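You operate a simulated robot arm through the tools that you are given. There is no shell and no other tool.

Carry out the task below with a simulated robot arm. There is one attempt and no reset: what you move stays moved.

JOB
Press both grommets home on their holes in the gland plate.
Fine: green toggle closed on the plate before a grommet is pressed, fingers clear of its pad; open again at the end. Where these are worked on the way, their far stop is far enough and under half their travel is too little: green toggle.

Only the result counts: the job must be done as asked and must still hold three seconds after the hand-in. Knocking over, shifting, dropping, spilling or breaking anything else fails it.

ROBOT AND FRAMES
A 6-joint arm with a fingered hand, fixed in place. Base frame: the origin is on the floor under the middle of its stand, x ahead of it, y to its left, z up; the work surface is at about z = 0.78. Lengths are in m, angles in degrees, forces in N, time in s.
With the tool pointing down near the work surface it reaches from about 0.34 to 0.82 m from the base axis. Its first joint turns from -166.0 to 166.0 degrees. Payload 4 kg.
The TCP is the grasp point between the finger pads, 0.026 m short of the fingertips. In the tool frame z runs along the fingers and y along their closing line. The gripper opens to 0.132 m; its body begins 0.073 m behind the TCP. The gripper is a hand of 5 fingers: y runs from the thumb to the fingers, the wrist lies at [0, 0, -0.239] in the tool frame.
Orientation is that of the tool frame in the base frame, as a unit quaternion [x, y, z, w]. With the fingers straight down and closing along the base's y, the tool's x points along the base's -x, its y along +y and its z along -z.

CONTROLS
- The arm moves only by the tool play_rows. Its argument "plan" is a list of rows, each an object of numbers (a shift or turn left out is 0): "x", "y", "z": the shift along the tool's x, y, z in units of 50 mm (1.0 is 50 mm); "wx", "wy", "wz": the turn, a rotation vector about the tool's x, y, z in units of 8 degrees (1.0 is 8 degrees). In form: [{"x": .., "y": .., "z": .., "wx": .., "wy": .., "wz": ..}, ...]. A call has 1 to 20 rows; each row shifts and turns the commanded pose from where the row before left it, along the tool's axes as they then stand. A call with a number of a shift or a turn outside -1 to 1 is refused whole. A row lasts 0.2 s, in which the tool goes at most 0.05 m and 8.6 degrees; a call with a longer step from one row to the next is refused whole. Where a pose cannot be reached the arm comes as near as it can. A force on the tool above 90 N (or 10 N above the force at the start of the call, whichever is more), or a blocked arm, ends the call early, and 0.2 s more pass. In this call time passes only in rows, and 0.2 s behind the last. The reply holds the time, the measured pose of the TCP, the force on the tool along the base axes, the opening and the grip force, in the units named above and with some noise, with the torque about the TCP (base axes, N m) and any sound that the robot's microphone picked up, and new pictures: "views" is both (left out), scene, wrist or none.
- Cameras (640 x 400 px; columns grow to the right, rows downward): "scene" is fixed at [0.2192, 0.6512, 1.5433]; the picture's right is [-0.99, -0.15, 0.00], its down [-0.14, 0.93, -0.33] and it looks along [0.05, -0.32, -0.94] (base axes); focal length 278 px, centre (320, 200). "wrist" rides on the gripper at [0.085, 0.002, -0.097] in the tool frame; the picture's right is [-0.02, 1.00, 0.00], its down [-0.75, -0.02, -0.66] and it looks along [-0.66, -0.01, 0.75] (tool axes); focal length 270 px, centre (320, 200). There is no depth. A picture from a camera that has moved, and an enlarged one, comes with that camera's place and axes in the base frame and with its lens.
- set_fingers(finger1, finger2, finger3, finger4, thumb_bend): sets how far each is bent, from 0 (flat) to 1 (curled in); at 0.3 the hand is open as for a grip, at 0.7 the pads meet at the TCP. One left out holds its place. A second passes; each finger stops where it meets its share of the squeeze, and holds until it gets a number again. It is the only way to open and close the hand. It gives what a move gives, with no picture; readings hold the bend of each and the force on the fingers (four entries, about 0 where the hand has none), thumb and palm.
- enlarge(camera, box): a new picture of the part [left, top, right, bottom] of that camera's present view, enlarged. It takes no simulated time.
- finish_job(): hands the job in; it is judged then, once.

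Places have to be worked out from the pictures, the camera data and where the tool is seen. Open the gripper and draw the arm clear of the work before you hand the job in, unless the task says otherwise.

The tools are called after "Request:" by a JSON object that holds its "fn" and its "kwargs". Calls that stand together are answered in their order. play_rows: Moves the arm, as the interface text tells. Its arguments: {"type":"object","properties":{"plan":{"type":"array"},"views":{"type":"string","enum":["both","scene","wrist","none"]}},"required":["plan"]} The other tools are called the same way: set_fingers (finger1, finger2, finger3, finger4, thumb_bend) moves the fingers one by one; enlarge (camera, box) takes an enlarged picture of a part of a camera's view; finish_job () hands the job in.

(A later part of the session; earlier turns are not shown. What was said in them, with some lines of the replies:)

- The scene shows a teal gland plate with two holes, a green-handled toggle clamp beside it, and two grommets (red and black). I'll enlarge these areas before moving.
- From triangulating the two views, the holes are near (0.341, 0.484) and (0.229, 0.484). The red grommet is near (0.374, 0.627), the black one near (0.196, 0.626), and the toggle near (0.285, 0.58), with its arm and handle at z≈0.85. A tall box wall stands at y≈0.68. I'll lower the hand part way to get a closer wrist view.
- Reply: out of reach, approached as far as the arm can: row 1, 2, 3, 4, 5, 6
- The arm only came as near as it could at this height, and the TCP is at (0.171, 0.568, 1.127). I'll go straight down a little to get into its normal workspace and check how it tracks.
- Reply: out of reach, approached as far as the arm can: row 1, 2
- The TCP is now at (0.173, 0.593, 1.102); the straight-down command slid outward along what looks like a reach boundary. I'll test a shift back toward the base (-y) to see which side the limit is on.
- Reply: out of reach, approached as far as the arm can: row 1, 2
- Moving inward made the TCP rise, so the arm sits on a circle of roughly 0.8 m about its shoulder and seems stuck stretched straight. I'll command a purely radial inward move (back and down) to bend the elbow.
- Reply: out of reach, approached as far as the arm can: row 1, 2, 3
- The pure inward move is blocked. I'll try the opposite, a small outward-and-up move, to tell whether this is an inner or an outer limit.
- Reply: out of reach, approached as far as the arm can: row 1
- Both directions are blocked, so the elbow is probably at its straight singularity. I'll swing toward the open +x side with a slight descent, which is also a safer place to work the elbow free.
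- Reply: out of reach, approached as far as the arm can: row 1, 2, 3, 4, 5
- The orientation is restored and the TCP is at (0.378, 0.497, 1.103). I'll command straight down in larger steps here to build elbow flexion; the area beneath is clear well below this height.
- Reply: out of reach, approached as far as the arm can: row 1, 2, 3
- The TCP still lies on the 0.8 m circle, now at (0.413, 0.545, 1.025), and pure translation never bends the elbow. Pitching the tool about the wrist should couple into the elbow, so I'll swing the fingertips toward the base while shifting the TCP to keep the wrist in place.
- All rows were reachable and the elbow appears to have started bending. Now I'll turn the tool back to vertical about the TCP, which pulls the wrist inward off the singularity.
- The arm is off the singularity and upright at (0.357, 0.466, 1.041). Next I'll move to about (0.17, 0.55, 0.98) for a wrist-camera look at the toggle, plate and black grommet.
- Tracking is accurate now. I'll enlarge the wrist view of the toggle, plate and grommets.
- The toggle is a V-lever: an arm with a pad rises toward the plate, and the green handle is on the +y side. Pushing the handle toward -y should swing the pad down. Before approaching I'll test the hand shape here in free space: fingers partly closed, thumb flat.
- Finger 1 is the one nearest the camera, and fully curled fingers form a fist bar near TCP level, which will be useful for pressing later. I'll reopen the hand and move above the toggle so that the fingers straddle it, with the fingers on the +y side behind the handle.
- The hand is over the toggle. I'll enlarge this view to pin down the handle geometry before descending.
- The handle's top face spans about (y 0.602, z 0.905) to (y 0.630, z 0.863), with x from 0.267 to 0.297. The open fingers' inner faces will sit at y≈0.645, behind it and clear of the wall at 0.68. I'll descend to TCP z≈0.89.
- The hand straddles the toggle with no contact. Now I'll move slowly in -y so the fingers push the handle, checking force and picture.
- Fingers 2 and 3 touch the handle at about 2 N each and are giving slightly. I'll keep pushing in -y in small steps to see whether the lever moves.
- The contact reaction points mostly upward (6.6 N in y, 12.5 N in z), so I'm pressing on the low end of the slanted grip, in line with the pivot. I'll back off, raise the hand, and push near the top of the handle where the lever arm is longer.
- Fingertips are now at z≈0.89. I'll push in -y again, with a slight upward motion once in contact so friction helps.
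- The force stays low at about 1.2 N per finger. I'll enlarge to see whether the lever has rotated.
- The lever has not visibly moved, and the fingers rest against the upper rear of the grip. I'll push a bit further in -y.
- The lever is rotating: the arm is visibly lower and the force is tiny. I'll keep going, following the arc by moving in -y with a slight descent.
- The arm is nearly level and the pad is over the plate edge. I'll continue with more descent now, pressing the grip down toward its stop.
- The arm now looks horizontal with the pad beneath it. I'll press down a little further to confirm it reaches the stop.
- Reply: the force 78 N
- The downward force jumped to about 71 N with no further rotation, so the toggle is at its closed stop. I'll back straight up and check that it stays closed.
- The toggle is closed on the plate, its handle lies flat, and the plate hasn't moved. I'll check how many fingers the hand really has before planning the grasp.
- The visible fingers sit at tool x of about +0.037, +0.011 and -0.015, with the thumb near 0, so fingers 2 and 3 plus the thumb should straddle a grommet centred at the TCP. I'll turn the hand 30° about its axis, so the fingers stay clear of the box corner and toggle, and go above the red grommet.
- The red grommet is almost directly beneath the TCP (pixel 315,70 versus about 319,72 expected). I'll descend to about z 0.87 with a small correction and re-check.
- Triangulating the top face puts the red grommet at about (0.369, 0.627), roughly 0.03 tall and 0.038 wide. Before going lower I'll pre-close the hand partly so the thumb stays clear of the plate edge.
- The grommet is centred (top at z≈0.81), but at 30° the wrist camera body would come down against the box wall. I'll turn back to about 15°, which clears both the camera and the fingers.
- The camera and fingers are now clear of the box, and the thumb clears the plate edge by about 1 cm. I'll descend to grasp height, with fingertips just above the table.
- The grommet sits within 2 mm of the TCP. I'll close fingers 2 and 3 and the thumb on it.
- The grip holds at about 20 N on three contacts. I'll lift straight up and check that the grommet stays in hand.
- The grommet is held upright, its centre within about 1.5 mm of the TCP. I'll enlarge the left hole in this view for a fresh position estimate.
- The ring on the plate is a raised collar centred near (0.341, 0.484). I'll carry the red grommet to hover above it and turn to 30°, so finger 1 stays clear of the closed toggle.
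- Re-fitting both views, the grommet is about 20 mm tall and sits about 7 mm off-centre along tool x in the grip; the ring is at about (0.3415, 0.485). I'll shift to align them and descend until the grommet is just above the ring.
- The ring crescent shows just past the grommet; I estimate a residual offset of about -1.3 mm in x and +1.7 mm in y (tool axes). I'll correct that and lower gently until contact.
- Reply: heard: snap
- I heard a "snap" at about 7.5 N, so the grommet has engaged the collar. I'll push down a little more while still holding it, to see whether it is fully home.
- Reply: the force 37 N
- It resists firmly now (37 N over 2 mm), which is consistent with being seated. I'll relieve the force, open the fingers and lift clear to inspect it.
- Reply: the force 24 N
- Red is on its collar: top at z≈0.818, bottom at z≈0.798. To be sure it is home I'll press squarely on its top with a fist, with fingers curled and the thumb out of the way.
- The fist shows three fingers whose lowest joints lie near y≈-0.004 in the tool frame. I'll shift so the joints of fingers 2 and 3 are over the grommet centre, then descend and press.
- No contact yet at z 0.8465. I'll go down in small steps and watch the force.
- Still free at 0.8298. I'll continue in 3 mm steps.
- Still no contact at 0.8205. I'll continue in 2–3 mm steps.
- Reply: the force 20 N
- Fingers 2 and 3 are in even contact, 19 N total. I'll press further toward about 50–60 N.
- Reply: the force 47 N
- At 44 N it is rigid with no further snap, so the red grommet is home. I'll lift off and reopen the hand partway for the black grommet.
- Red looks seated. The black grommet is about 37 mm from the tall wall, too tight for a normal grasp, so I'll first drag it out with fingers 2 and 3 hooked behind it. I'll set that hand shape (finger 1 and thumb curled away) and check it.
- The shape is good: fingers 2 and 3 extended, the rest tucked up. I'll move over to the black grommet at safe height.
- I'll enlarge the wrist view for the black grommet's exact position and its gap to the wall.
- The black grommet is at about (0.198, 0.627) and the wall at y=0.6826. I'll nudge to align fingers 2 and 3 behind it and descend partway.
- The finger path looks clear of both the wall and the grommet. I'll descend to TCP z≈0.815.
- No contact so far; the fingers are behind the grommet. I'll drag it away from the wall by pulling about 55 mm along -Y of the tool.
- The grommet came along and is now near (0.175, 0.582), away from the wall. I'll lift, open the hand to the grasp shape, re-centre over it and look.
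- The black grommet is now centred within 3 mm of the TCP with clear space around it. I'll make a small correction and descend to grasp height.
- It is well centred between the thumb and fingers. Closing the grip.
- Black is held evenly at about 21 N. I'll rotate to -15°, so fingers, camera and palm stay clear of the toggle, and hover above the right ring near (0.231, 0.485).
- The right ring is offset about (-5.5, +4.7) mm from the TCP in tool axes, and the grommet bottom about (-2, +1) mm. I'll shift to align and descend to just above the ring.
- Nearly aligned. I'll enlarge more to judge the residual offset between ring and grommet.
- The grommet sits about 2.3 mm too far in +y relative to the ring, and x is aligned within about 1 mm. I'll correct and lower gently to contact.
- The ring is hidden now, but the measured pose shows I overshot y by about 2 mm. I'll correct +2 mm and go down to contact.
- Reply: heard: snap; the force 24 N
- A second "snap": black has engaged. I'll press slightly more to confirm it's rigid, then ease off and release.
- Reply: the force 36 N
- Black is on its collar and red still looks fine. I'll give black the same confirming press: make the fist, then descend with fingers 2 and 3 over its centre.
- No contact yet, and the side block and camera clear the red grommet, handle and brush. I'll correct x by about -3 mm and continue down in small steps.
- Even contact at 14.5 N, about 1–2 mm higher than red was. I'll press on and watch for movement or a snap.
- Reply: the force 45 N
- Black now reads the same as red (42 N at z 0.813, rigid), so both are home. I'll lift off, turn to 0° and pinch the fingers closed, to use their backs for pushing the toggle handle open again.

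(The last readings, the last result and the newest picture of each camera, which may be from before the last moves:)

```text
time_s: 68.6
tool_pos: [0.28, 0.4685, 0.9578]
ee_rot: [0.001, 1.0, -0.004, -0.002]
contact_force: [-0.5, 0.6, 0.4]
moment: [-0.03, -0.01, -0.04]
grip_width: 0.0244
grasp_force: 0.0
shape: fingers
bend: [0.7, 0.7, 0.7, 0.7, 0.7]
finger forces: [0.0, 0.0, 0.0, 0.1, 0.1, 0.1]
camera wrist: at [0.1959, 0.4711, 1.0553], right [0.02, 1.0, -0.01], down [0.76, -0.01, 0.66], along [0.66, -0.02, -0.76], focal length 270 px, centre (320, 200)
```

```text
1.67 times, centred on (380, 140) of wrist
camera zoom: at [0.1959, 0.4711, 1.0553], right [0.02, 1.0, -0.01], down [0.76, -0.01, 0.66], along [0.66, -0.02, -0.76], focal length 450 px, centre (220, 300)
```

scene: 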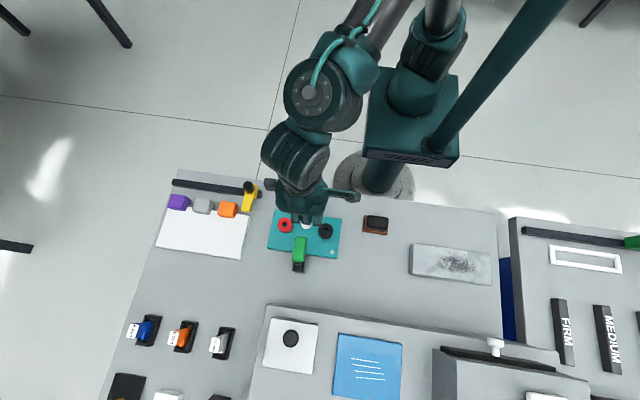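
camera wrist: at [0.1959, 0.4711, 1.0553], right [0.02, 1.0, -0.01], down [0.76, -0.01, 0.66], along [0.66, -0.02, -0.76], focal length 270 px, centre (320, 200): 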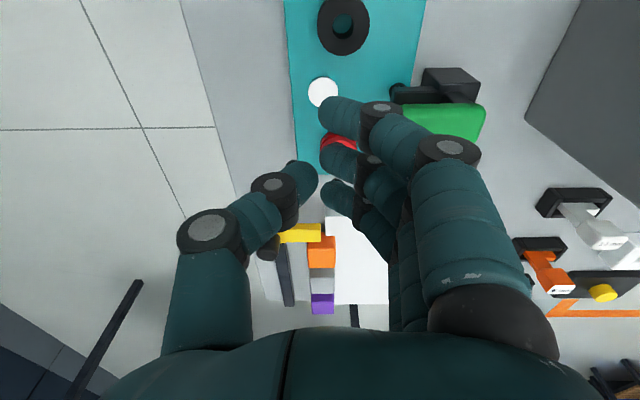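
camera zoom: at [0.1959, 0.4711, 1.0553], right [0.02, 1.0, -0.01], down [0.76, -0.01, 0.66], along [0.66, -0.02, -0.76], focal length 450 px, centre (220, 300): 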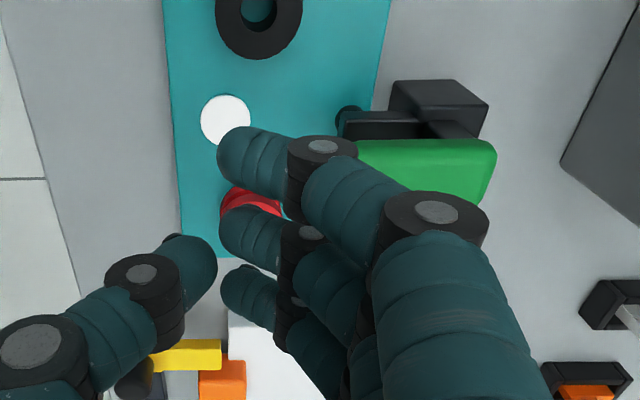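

With the fingers pinched, their backs form a pusher at about y +0.04 to +0.058 in the tool frame. I'll lower on the -y side of the handle end, at TCP z≈0.889.

Request:
{"fn": "play_rows", "kwargs": {"plan": [{"z": 0.5}, {"z": 0.5}, {"z": 0.38}], "views": "both"}}

Request:
{"fn": "enlarge", "kwargs": {"camera": "wrist", "box": [240, 20, 560, 240]}}

Request:
{"fn": "enlarge", "kwargs": {"camera": "scene", "box": [250, 190, 360, 280]}}

```text
time_s: 69.4
tool_pos: [0.2793, 0.4668, 0.8868]
ee_rot: [0.0, 1.0, -0.004, -0.001]
contact_force: [-0.1, -0.4, -0.2]
moment: [0.0, 0.02, -0.01]
grip_width: 0.0246
grasp_force: 0.0
shape: fingers
bend: [0.7, 0.7, 0.7, 0.7, 0.7]
finger forces: [0.1, 0.0, 0.0, 0.0, 0.0, 0.0]
camera wrist: at [0.1952, 0.4703, 0.9841], right [0.02, 1.0, -0.01], down [0.76, -0.01, 0.66], along [0.66, -0.02, -0.76], focal length 270 px, centre (320, 200)
```

scene: 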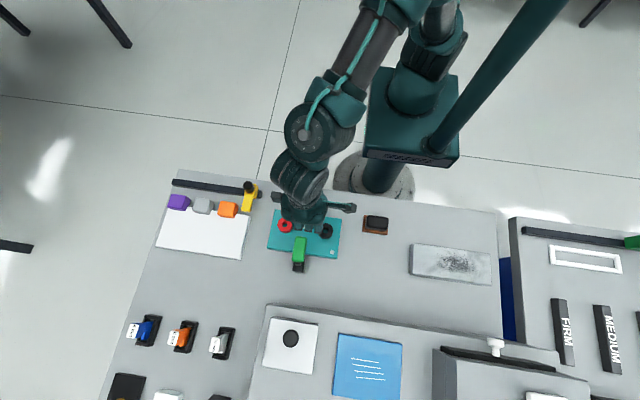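
wrist: 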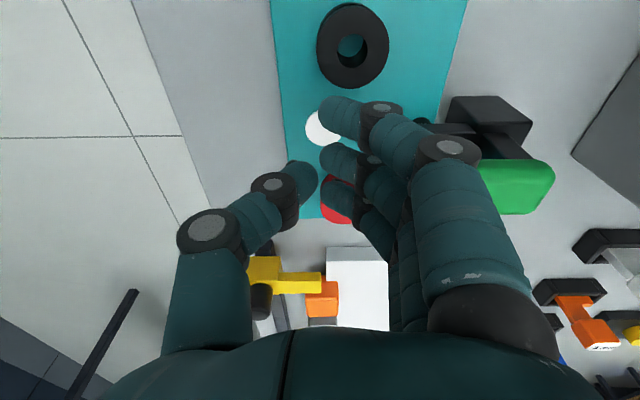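

```text
1.82 times, centred on (400, 130) of wrist
camera zoom: at [0.1952, 0.4703, 0.9841], right [0.02, 1.0, -0.01], down [0.76, -0.01, 0.66], along [0.66, -0.02, -0.76], focal length 491 px, centre (174, 327)
```

zoom: 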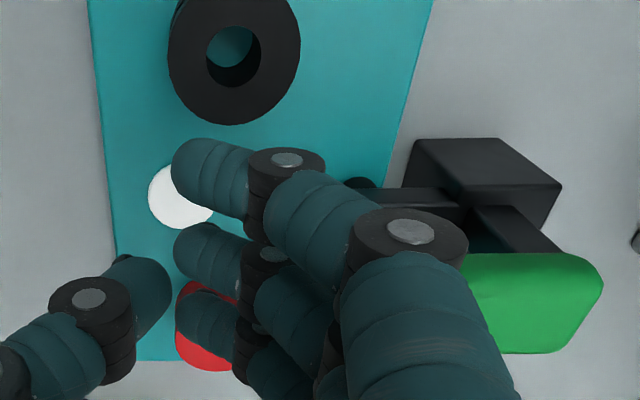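

```text
4.44 times, centred on (305, 235) of scene
camera zoom: at [0.2192, 0.6512, 1.5433], right [-0.99, -0.15, 0.0], down [-0.14, 0.93, -0.33], along [0.05, -0.32, -0.94], focal length 1235 px, centre (387, 44)
```

zoom: 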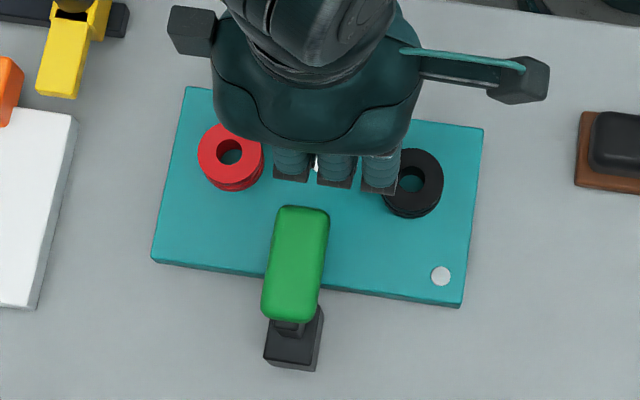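

The pusher lines up with the handle end, slightly off in x. I'll shift +6 mm in x and begin pushing +y with a gradual rise along the handle's arc.

Request:
{"fn": "play_rows", "kwargs": {"plan": [{"x": -0.12, "y": 0.1}, {"y": 0.15}, {"y": 0.15, "z": -0.05}, {"y": 0.15, "z": -0.1}], "views": "both"}}

Request:
{"fn": "enlarge", "kwargs": {"camera": "wrist", "box": [240, 20, 560, 240]}}

Request:
{"fn": "enlarge", "kwargs": {"camera": "scene", "box": [250, 190, 360, 280]}}

```text
time_s: 70.4
tool_pos: [0.2856, 0.4956, 0.8945]
ee_rot: [0.0, 1.0, -0.004, -0.002]
contact_force: [-2.0, -4.7, 3.5]
moment: [0.05, 0.03, 0.05]
grip_width: 0.0242
grasp_force: 1.9
shape: fingers
bend: [0.7, 0.71, 0.71, 0.7, 0.7]
finger forces: [0.0, 2.6, 2.6, 0.0, 0.0, 0.0]
camera wrist: at [0.2004, 0.4985, 0.9916], right [0.02, 1.0, -0.01], down [0.76, -0.01, 0.66], along [0.65, -0.02, -0.76], focal length 270 px, centre (320, 200)
```

scene: 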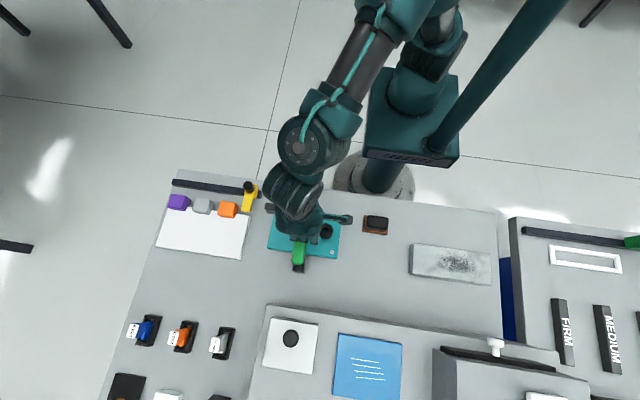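
wrist: 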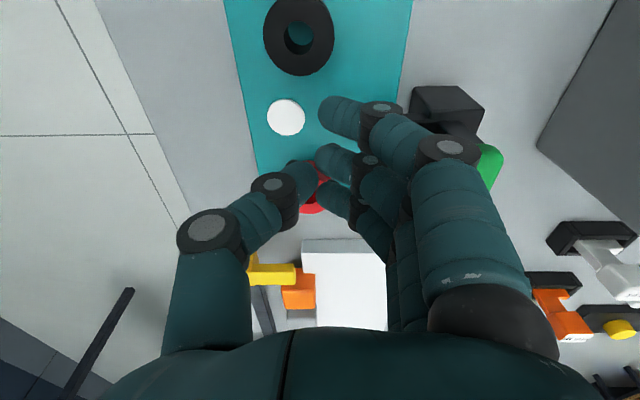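

```text
1.82 times, centred on (400, 130) of wrist
camera zoom: at [0.2004, 0.4985, 0.9916], right [0.02, 1.0, -0.01], down [0.76, -0.01, 0.66], along [0.65, -0.02, -0.76], focal length 491 px, centre (174, 327)
```

zoom: 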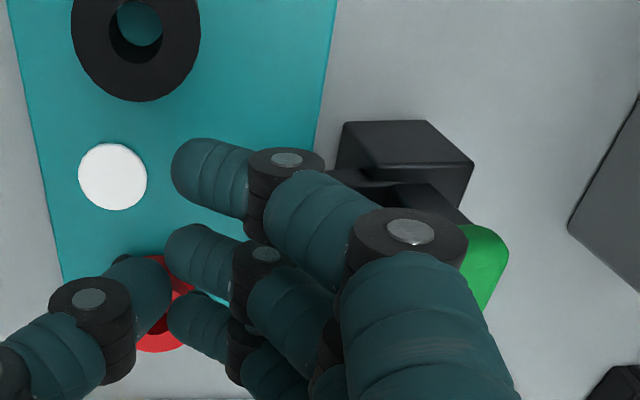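

```text
4.44 times, centred on (305, 235) of scene
camera zoom: at [0.2192, 0.6512, 1.5433], right [-0.99, -0.15, 0.0], down [-0.14, 0.93, -0.33], along [0.05, -0.32, -0.94], focal length 1235 px, centre (387, 44)
```

zoom: 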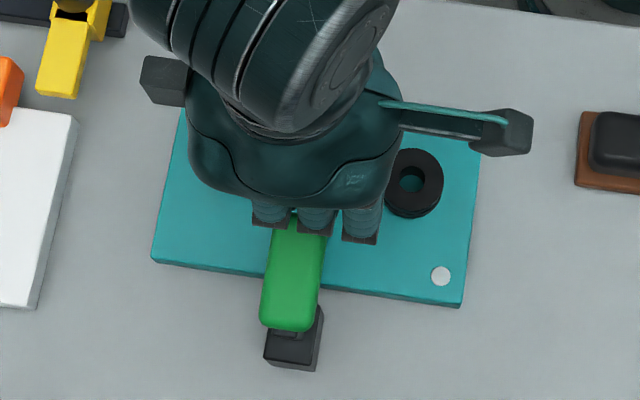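

The handle is starting to move at about 5 N. I'll continue along the arc.

Request:
{"fn": "play_rows", "kwargs": {"plan": [{"y": 0.15, "z": -0.1}, {"y": 0.15, "z": -0.08}, {"y": 0.15, "z": -0.05}], "views": "both"}}

Request:
{"fn": "enlarge", "kwargs": {"camera": "wrist", "box": [240, 20, 560, 240]}}

Request:
{"fn": "enlarge", "kwargs": {"camera": "scene", "box": [250, 190, 360, 280]}}

```text
time_s: 71.2
tool_pos: [0.2859, 0.5172, 0.9059]
ee_rot: [0.0, 1.0, -0.004, -0.002]
contact_force: [0.2, -0.3, 1.2]
moment: [0.04, -0.02, -0.02]
grip_width: 0.0241
grasp_force: 0.6
shape: fingers
bend: [0.7, 0.7, 0.7, 0.7, 0.7]
finger forces: [0.1, 0.5, 0.5, 0.1, 0.1, 0.0]
camera wrist: at [0.201, 0.5203, 1.0026], right [0.02, 1.0, -0.01], down [0.76, -0.01, 0.66], along [0.66, -0.02, -0.76], focal length 270 px, centre (320, 200)
```

scene: 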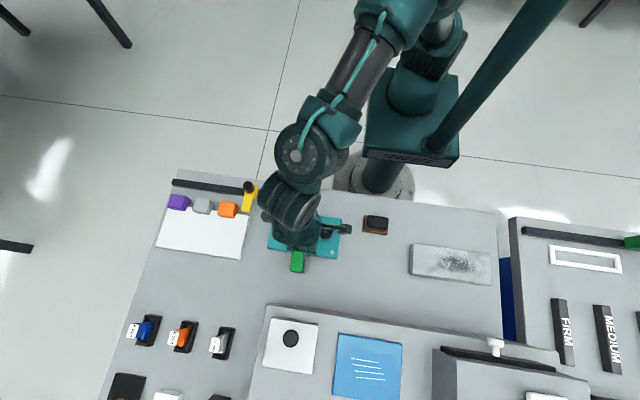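
wrist: 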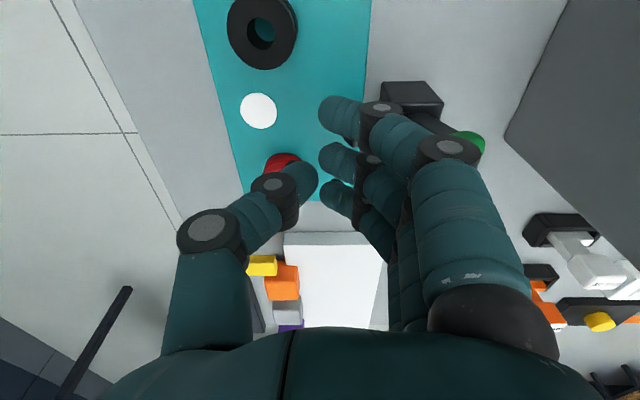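

```text
1.82 times, centred on (400, 130) of wrist
camera zoom: at [0.201, 0.5203, 1.0026], right [0.02, 1.0, -0.01], down [0.76, -0.01, 0.66], along [0.66, -0.02, -0.76], focal length 491 px, centre (174, 327)
```

zoom: 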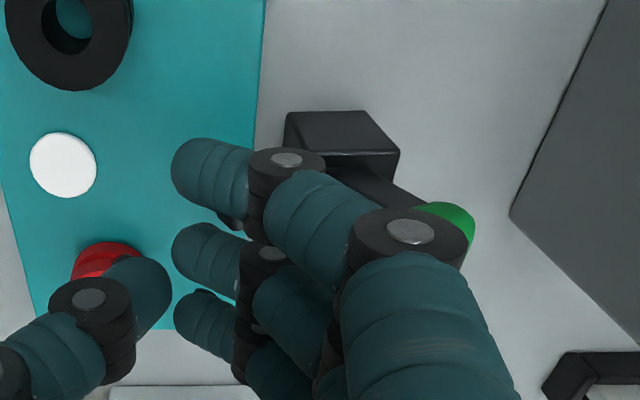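

```text
4.44 times, centred on (305, 235) of scene
camera zoom: at [0.2192, 0.6512, 1.5433], right [-0.99, -0.15, 0.0], down [-0.14, 0.93, -0.33], along [0.05, -0.32, -0.94], focal length 1235 px, centre (387, 44)
```

zoom: 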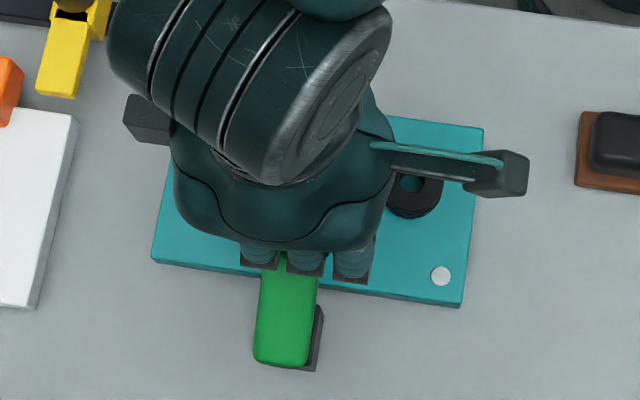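

About halfway open, with very little force. I'll continue, rising enough for the fingertips to clear the lifting arm.

Request:
{"fn": "play_rows", "kwargs": {"plan": [{"y": 0.13, "z": -0.08}, {"y": 0.13, "z": -0.06}, {"y": 0.13, "z": -0.04}], "views": "both"}}

Request:
{"fn": "enlarge", "kwargs": {"camera": "wrist", "box": [240, 20, 560, 240]}}

Request:
{"fn": "enlarge", "kwargs": {"camera": "scene", "box": [250, 190, 360, 280]}}

```text
time_s: 72.0
tool_pos: [0.2853, 0.5383, 0.9143]
ee_rot: [0.001, 1.0, -0.003, -0.001]
contact_force: [0.8, -0.6, 0.4]
moment: [0.02, 0.01, 0.02]
grip_width: 0.0242
grasp_force: 0.1
shape: fingers
bend: [0.7, 0.7, 0.7, 0.7, 0.7]
finger forces: [0.0, 0.1, 0.1, 0.0, 0.0, 0.1]
camera wrist: at [0.2013, 0.5408, 1.0124], right [0.02, 1.0, -0.01], down [0.75, -0.01, 0.66], along [0.66, -0.02, -0.76], focal length 270 px, centre (320, 200)
```

scene: 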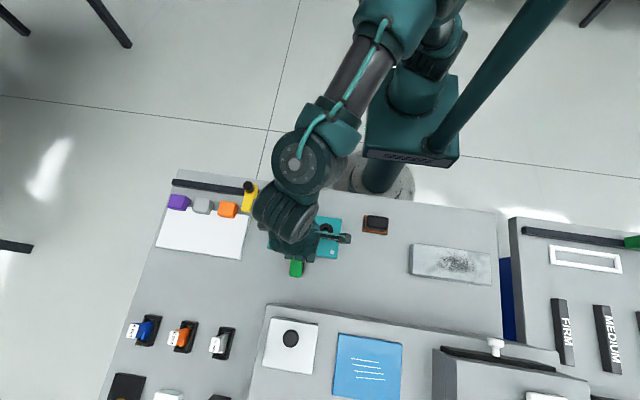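
wrist: 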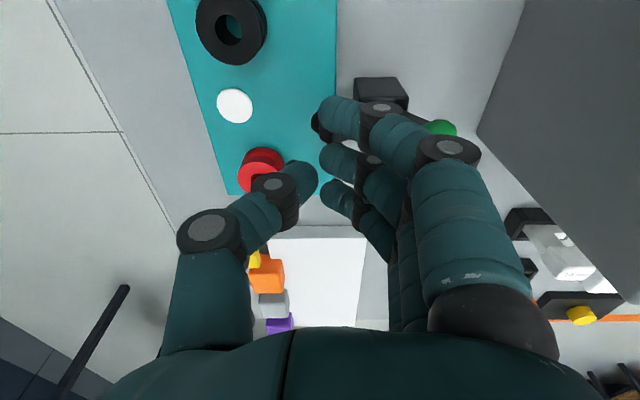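

```text
1.82 times, centred on (400, 130) of wrist
camera zoom: at [0.2013, 0.5408, 1.0124], right [0.02, 1.0, -0.01], down [0.75, -0.01, 0.66], along [0.66, -0.02, -0.76], focal length 491 px, centre (174, 327)
```

zoom: 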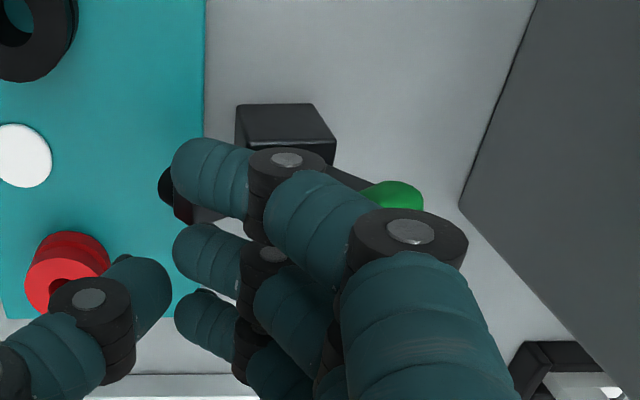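

```text
4.44 times, centred on (305, 235) of scene
camera zoom: at [0.2192, 0.6512, 1.5433], right [-0.99, -0.15, 0.0], down [-0.14, 0.93, -0.33], along [0.05, -0.32, -0.94], focal length 1235 px, centre (387, 44)
```

zoom: 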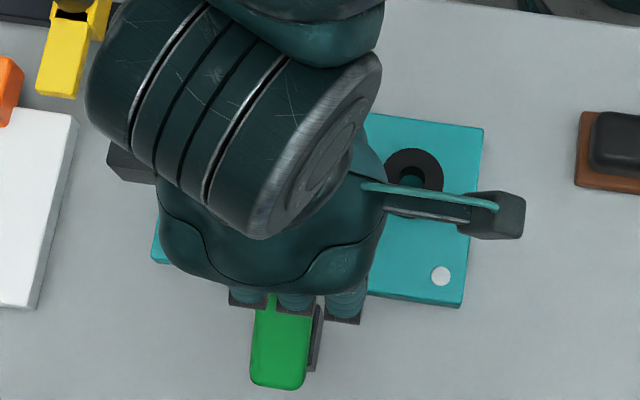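

The handle end is at row 388 and the original open position corresponds to about row 419, so there is a bit more travel left. Continuing.

Request:
{"fn": "play_rows", "kwargs": {"plan": [{"y": 0.13, "z": -0.04}, {"y": 0.13, "z": -0.02}], "views": "both"}}

Request:
{"fn": "enlarge", "kwargs": {"camera": "wrist", "box": [240, 20, 560, 240]}}

Request:
{"fn": "enlarge", "kwargs": {"camera": "scene", "box": [250, 200, 360, 290]}}

```text
time_s: 72.6
tool_pos: [0.2861, 0.5505, 0.9173]
ee_rot: [0.0, 1.0, -0.005, -0.003]
contact_force: [0.2, 0.2, -0.1]
moment: [0.01, 0.0, 0.0]
grip_width: 0.0244
grasp_force: 0.1
shape: fingers
bend: [0.7, 0.7, 0.7, 0.7, 0.7]
finger forces: [0.0, 0.0, 0.0, 0.0, 0.0, 0.0]
camera wrist: at [0.2016, 0.5533, 1.0143], right [0.02, 1.0, -0.01], down [0.76, -0.01, 0.66], along [0.66, -0.02, -0.76], focal length 270 px, centre (320, 200)
```

scene: 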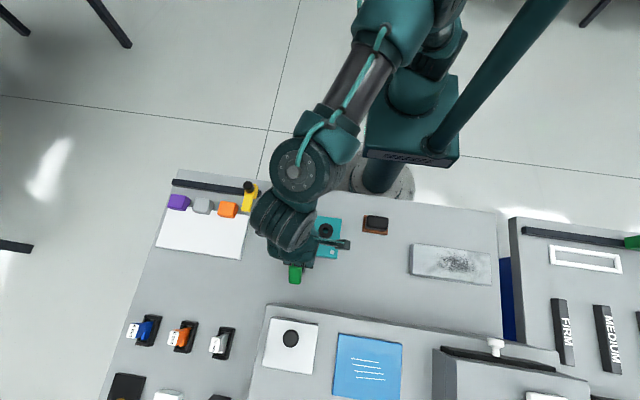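
wrist: 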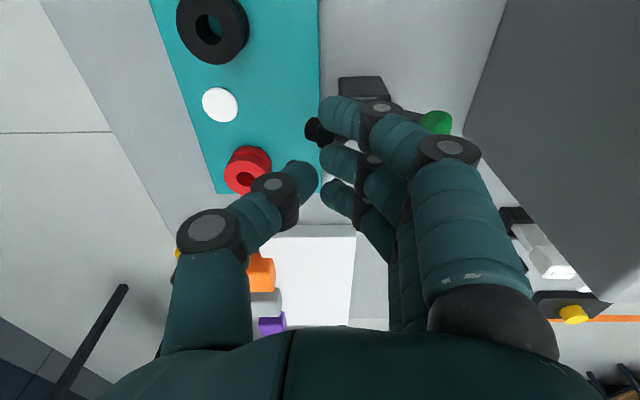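

```text
1.82 times, centred on (400, 130) of wrist
camera zoom: at [0.2016, 0.5533, 1.0143], right [0.02, 1.0, -0.01], down [0.76, -0.01, 0.66], along [0.66, -0.02, -0.76], focal length 491 px, centre (174, 327)
```

zoom: 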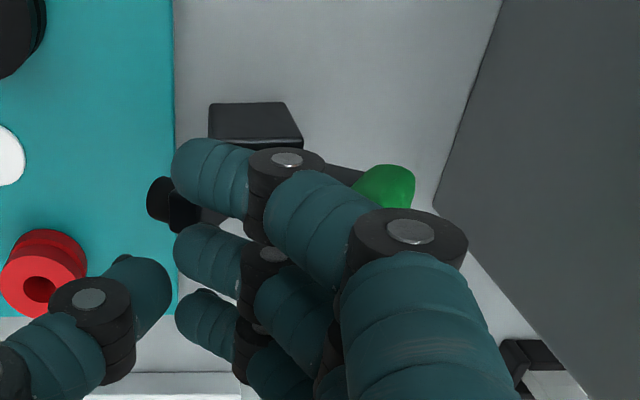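

```text
4.44 times, centred on (305, 245) of scene
camera zoom: at [0.2192, 0.6512, 1.5433], right [-0.99, -0.15, 0.0], down [-0.14, 0.93, -0.33], along [0.05, -0.32, -0.94], focal length 1235 px, centre (387, 0)
```

zoom: 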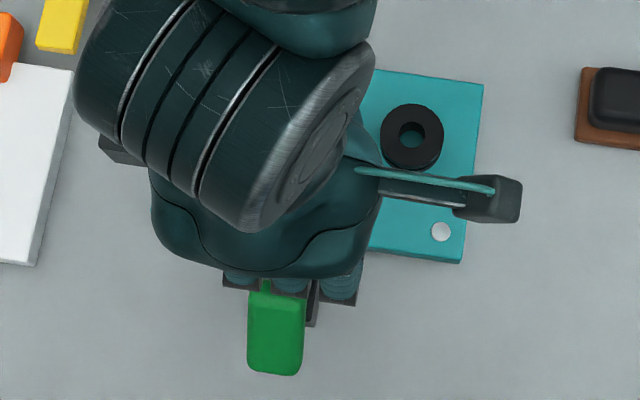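

The handle end now reads at the original open position (0.3036 versus 0.304 in normalised pixels). I'll push a few millimetres more to confirm the open stop.

Request:
{"fn": "play_rows", "kwargs": {"plan": [{"y": 0.08}, {"y": 0.06}], "views": "scene"}}

Request:
{"fn": "enlarge", "kwargs": {"camera": "scene", "box": [250, 200, 360, 290]}}

```text
time_s: 73.2
tool_pos: [0.2863, 0.5564, 0.9174]
ee_rot: [0.0, 1.0, -0.005, -0.002]
contact_force: [0.2, -0.6, 0.4]
moment: [0.02, -0.02, -0.02]
grip_width: 0.0244
grasp_force: 0.1
shape: fingers
bend: [0.7, 0.7, 0.7, 0.7, 0.7]
finger forces: [0.0, 0.0, 0.0, 0.0, 0.0, 0.0]
```

scene: 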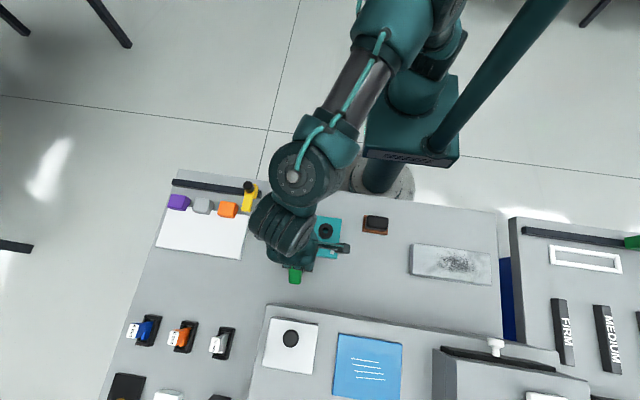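

```text
4.44 times, centred on (305, 245) of scene
camera zoom: at [0.2192, 0.6512, 1.5433], right [-0.99, -0.15, 0.0], down [-0.14, 0.93, -0.33], along [0.05, -0.32, -0.94], focal length 1235 px, centre (387, 0)
```

zoom: 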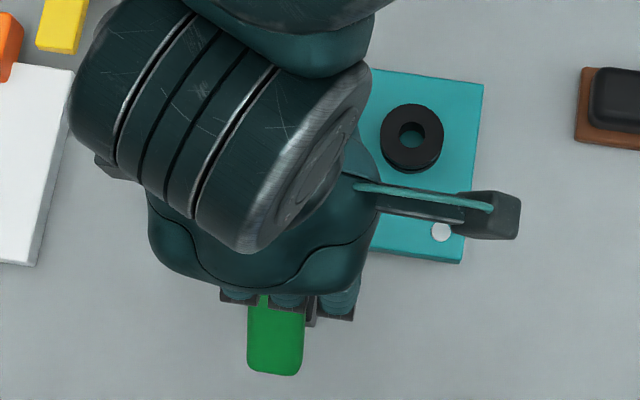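

No contact force and the handle hasn't moved, so the toggle snapped to its open stop by itself. I'll lift straight up, move clear, and compare with the starting pictures.

Request:
{"fn": "play_rows", "kwargs": {"plan": [{"z": -0.4}, {"z": -0.7}, {"z": -0.7}, {"y": -0.7, "z": -0.3}, {"y": -0.7, "z": -0.3}, {"y": -0.7}], "views": "both"}}

Request:
{"fn": "enlarge", "kwargs": {"camera": "scene", "box": [240, 190, 400, 300]}}

Request:
{"fn": "enlarge", "kwargs": {"camera": "wrist", "box": [280, 0, 520, 160]}}

```text
time_s: 74.6
tool_pos: [0.2861, 0.4544, 1.0381]
ee_rot: [0.001, 1.0, -0.004, -0.002]
contact_force: [0.0, -0.1, 0.1]
moment: [0.04, -0.01, 0.01]
grip_width: 0.0241
grasp_force: 0.0
shape: fingers
bend: [0.7, 0.7, 0.7, 0.7, 0.7]
finger forces: [0.1, 0.0, 0.0, 0.1, 0.0, 0.1]
camera wrist: at [0.202, 0.4562, 1.1359], right [0.02, 1.0, -0.01], down [0.76, -0.01, 0.66], along [0.65, -0.02, -0.76], focal length 270 px, centre (320, 200)
```

scene: 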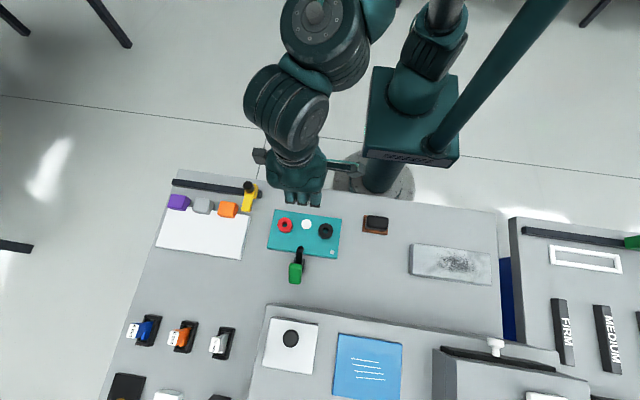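
wrist: 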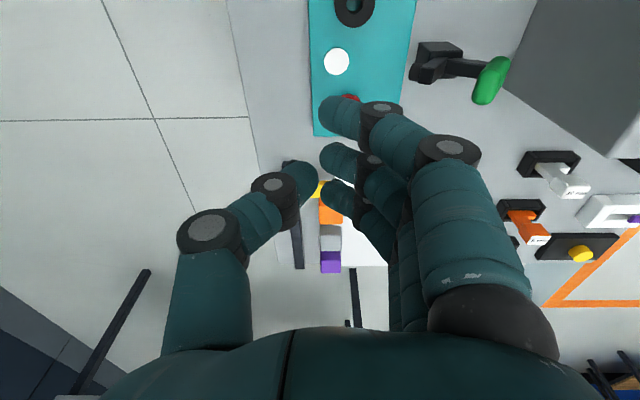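

```text
3.64 times, centred on (320, 245) of scene
camera zoom: at [0.2192, 0.6512, 1.5433], right [-0.99, -0.15, 0.0], down [-0.14, 0.93, -0.33], along [0.05, -0.32, -0.94], focal length 1010 px, centre (320, 36)
```

zoom: 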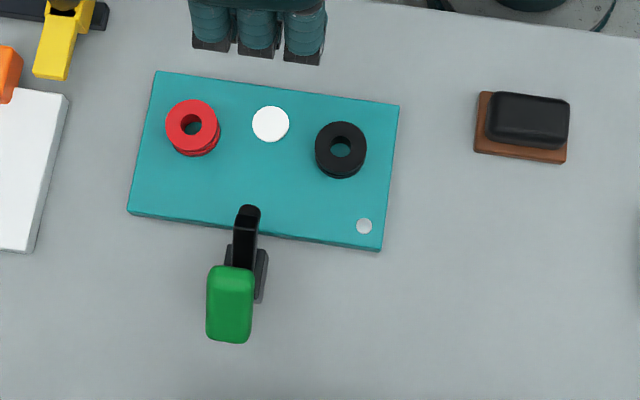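

```text
2.50 times, centred on (400, 80) of wrist
camera zoom: at [0.202, 0.4562, 1.1359], right [0.02, 1.0, -0.01], down [0.76, -0.01, 0.66], along [0.65, -0.02, -0.76], focal length 676 px, centre (120, 500)
```

zoom: 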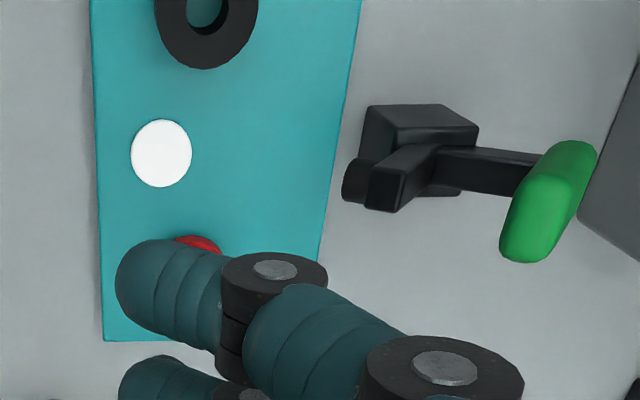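

The toggle handle and pad are at exactly their starting pixels, the plate hasn't moved, and both grommets sit on their collars. I'll open the hand and draw the arm further clear.

Request:
{"fn": "set_fingers", "kwargs": {"finger1": 0.3, "finger2": 0.3, "finger3": 0.3, "finger4": 0.3, "thumb_bend": 0.3}}

Request:
{"fn": "play_rows", "kwargs": {"plan": [{"y": -0.4, "z": -0.5}, {"y": -0.4, "z": -0.5}, {"z": 0.0}], "views": "both"}}

Request:
{"fn": "enlarge", "kwargs": {"camera": "wrist", "box": [280, 0, 520, 160]}}

Request:
{"fn": "enlarge", "kwargs": {"camera": "scene", "box": [250, 195, 360, 285]}}

```text
time_s: 75.6
tool_pos: [0.2863, 0.4547, 1.0384]
ee_rot: [0.0, 1.0, -0.005, -0.002]
contact_force: [0.1, -0.5, -0.1]
moment: [0.02, 0.01, 0.01]
grip_width: 0.138
grasp_force: 0.1
shape: fingers
bend: [0.3, 0.3, 0.3, 0.3, 0.3]
finger forces: [0.1, 0.0, 0.1, 0.1, 0.0, 0.0]
```

```text
time_s: 76.4
tool_pos: [0.2846, 0.4144, 1.0894]
ee_rot: [0.0, 1.0, -0.004, -0.002]
contact_force: [-0.7, 0.1, 0.0]
moment: [-0.03, 0.04, -0.01]
grip_width: 0.1384
grasp_force: 0.0
shape: fingers
bend: [0.3, 0.3, 0.3, 0.3, 0.3]
finger forces: [0.0, 0.0, 0.0, 0.1, 0.1, 0.0]
camera wrist: at [0.2006, 0.4163, 1.1872], right [0.02, 1.0, -0.01], down [0.76, -0.01, 0.66], along [0.66, -0.02, -0.76], focal length 270 px, centre (320, 200)
```

scene: 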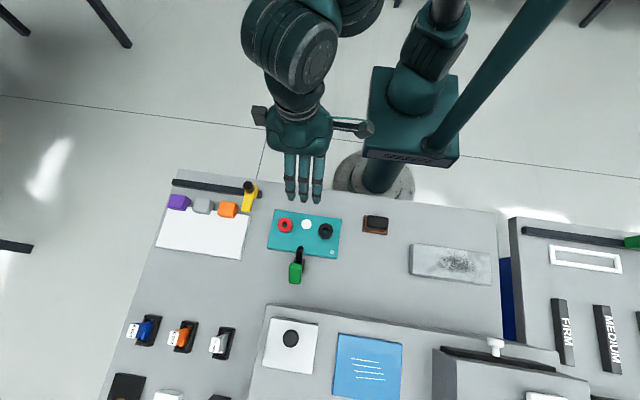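
wrist: 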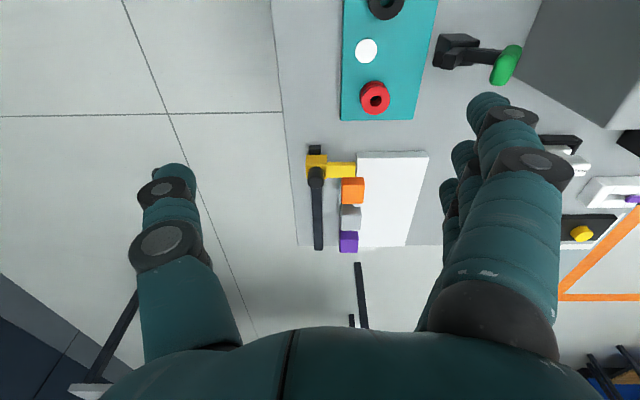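

```text
2.50 times, centred on (400, 80) of wrist
camera zoom: at [0.2006, 0.4163, 1.1872], right [0.02, 1.0, -0.01], down [0.76, -0.01, 0.66], along [0.66, -0.02, -0.76], focal length 676 px, centre (120, 500)
```

zoom: 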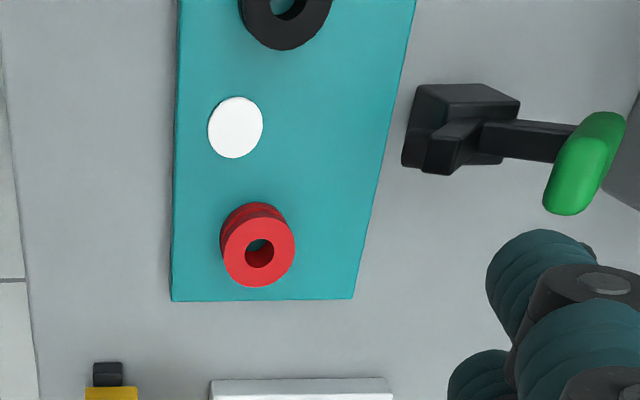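

```text
4.44 times, centred on (305, 240) of scene
camera zoom: at [0.2192, 0.6512, 1.5433], right [-0.99, -0.15, 0.0], down [-0.14, 0.93, -0.33], along [0.05, -0.32, -0.94], focal length 1235 px, centre (387, 22)
```

zoom: 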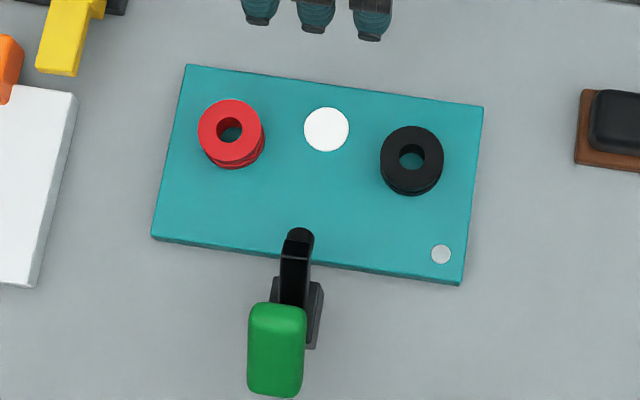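

Both grommets were pressed home with a snap while the toggle was closed. The toggle is open again at its original stop, nothing else has moved, and the hand is open and clear. I'll hand the job in.

Request:
{"fn": "finish_job", "kwargs": {}}

```text
The job is handed in.
```

The job is handed in: both grommets are pressed onto their holes, and the green toggle is open again at its original stop. I don't have the judging result, only that the hand-in was accepted.

- **Toggle:** it was closed against its stop on the plate before either grommet was pressed. Only its handle was touched, so the fingers stayed clear of the pad.
- **Red grommet:** it went on the left hole (as the scene camera shows it) and gave a snap. A second press at about 44 N didn't move it.
- **Black grommet:** it went on the right hole and also gave a snap. A second press at about 42 N ended at the same height as red, and I took both to be fully home from that. It lay too close to the box to grip, so I first dragged it about 5 cm across the table.
- **Choice of hole:** the two holes looked the same size and nothing marked which grommet goes where, so I put each grommet on the hole nearest to it.

In the last pictures the plate was where it started, I saw nothing else disturbed, and the hand was open and clear of the work.
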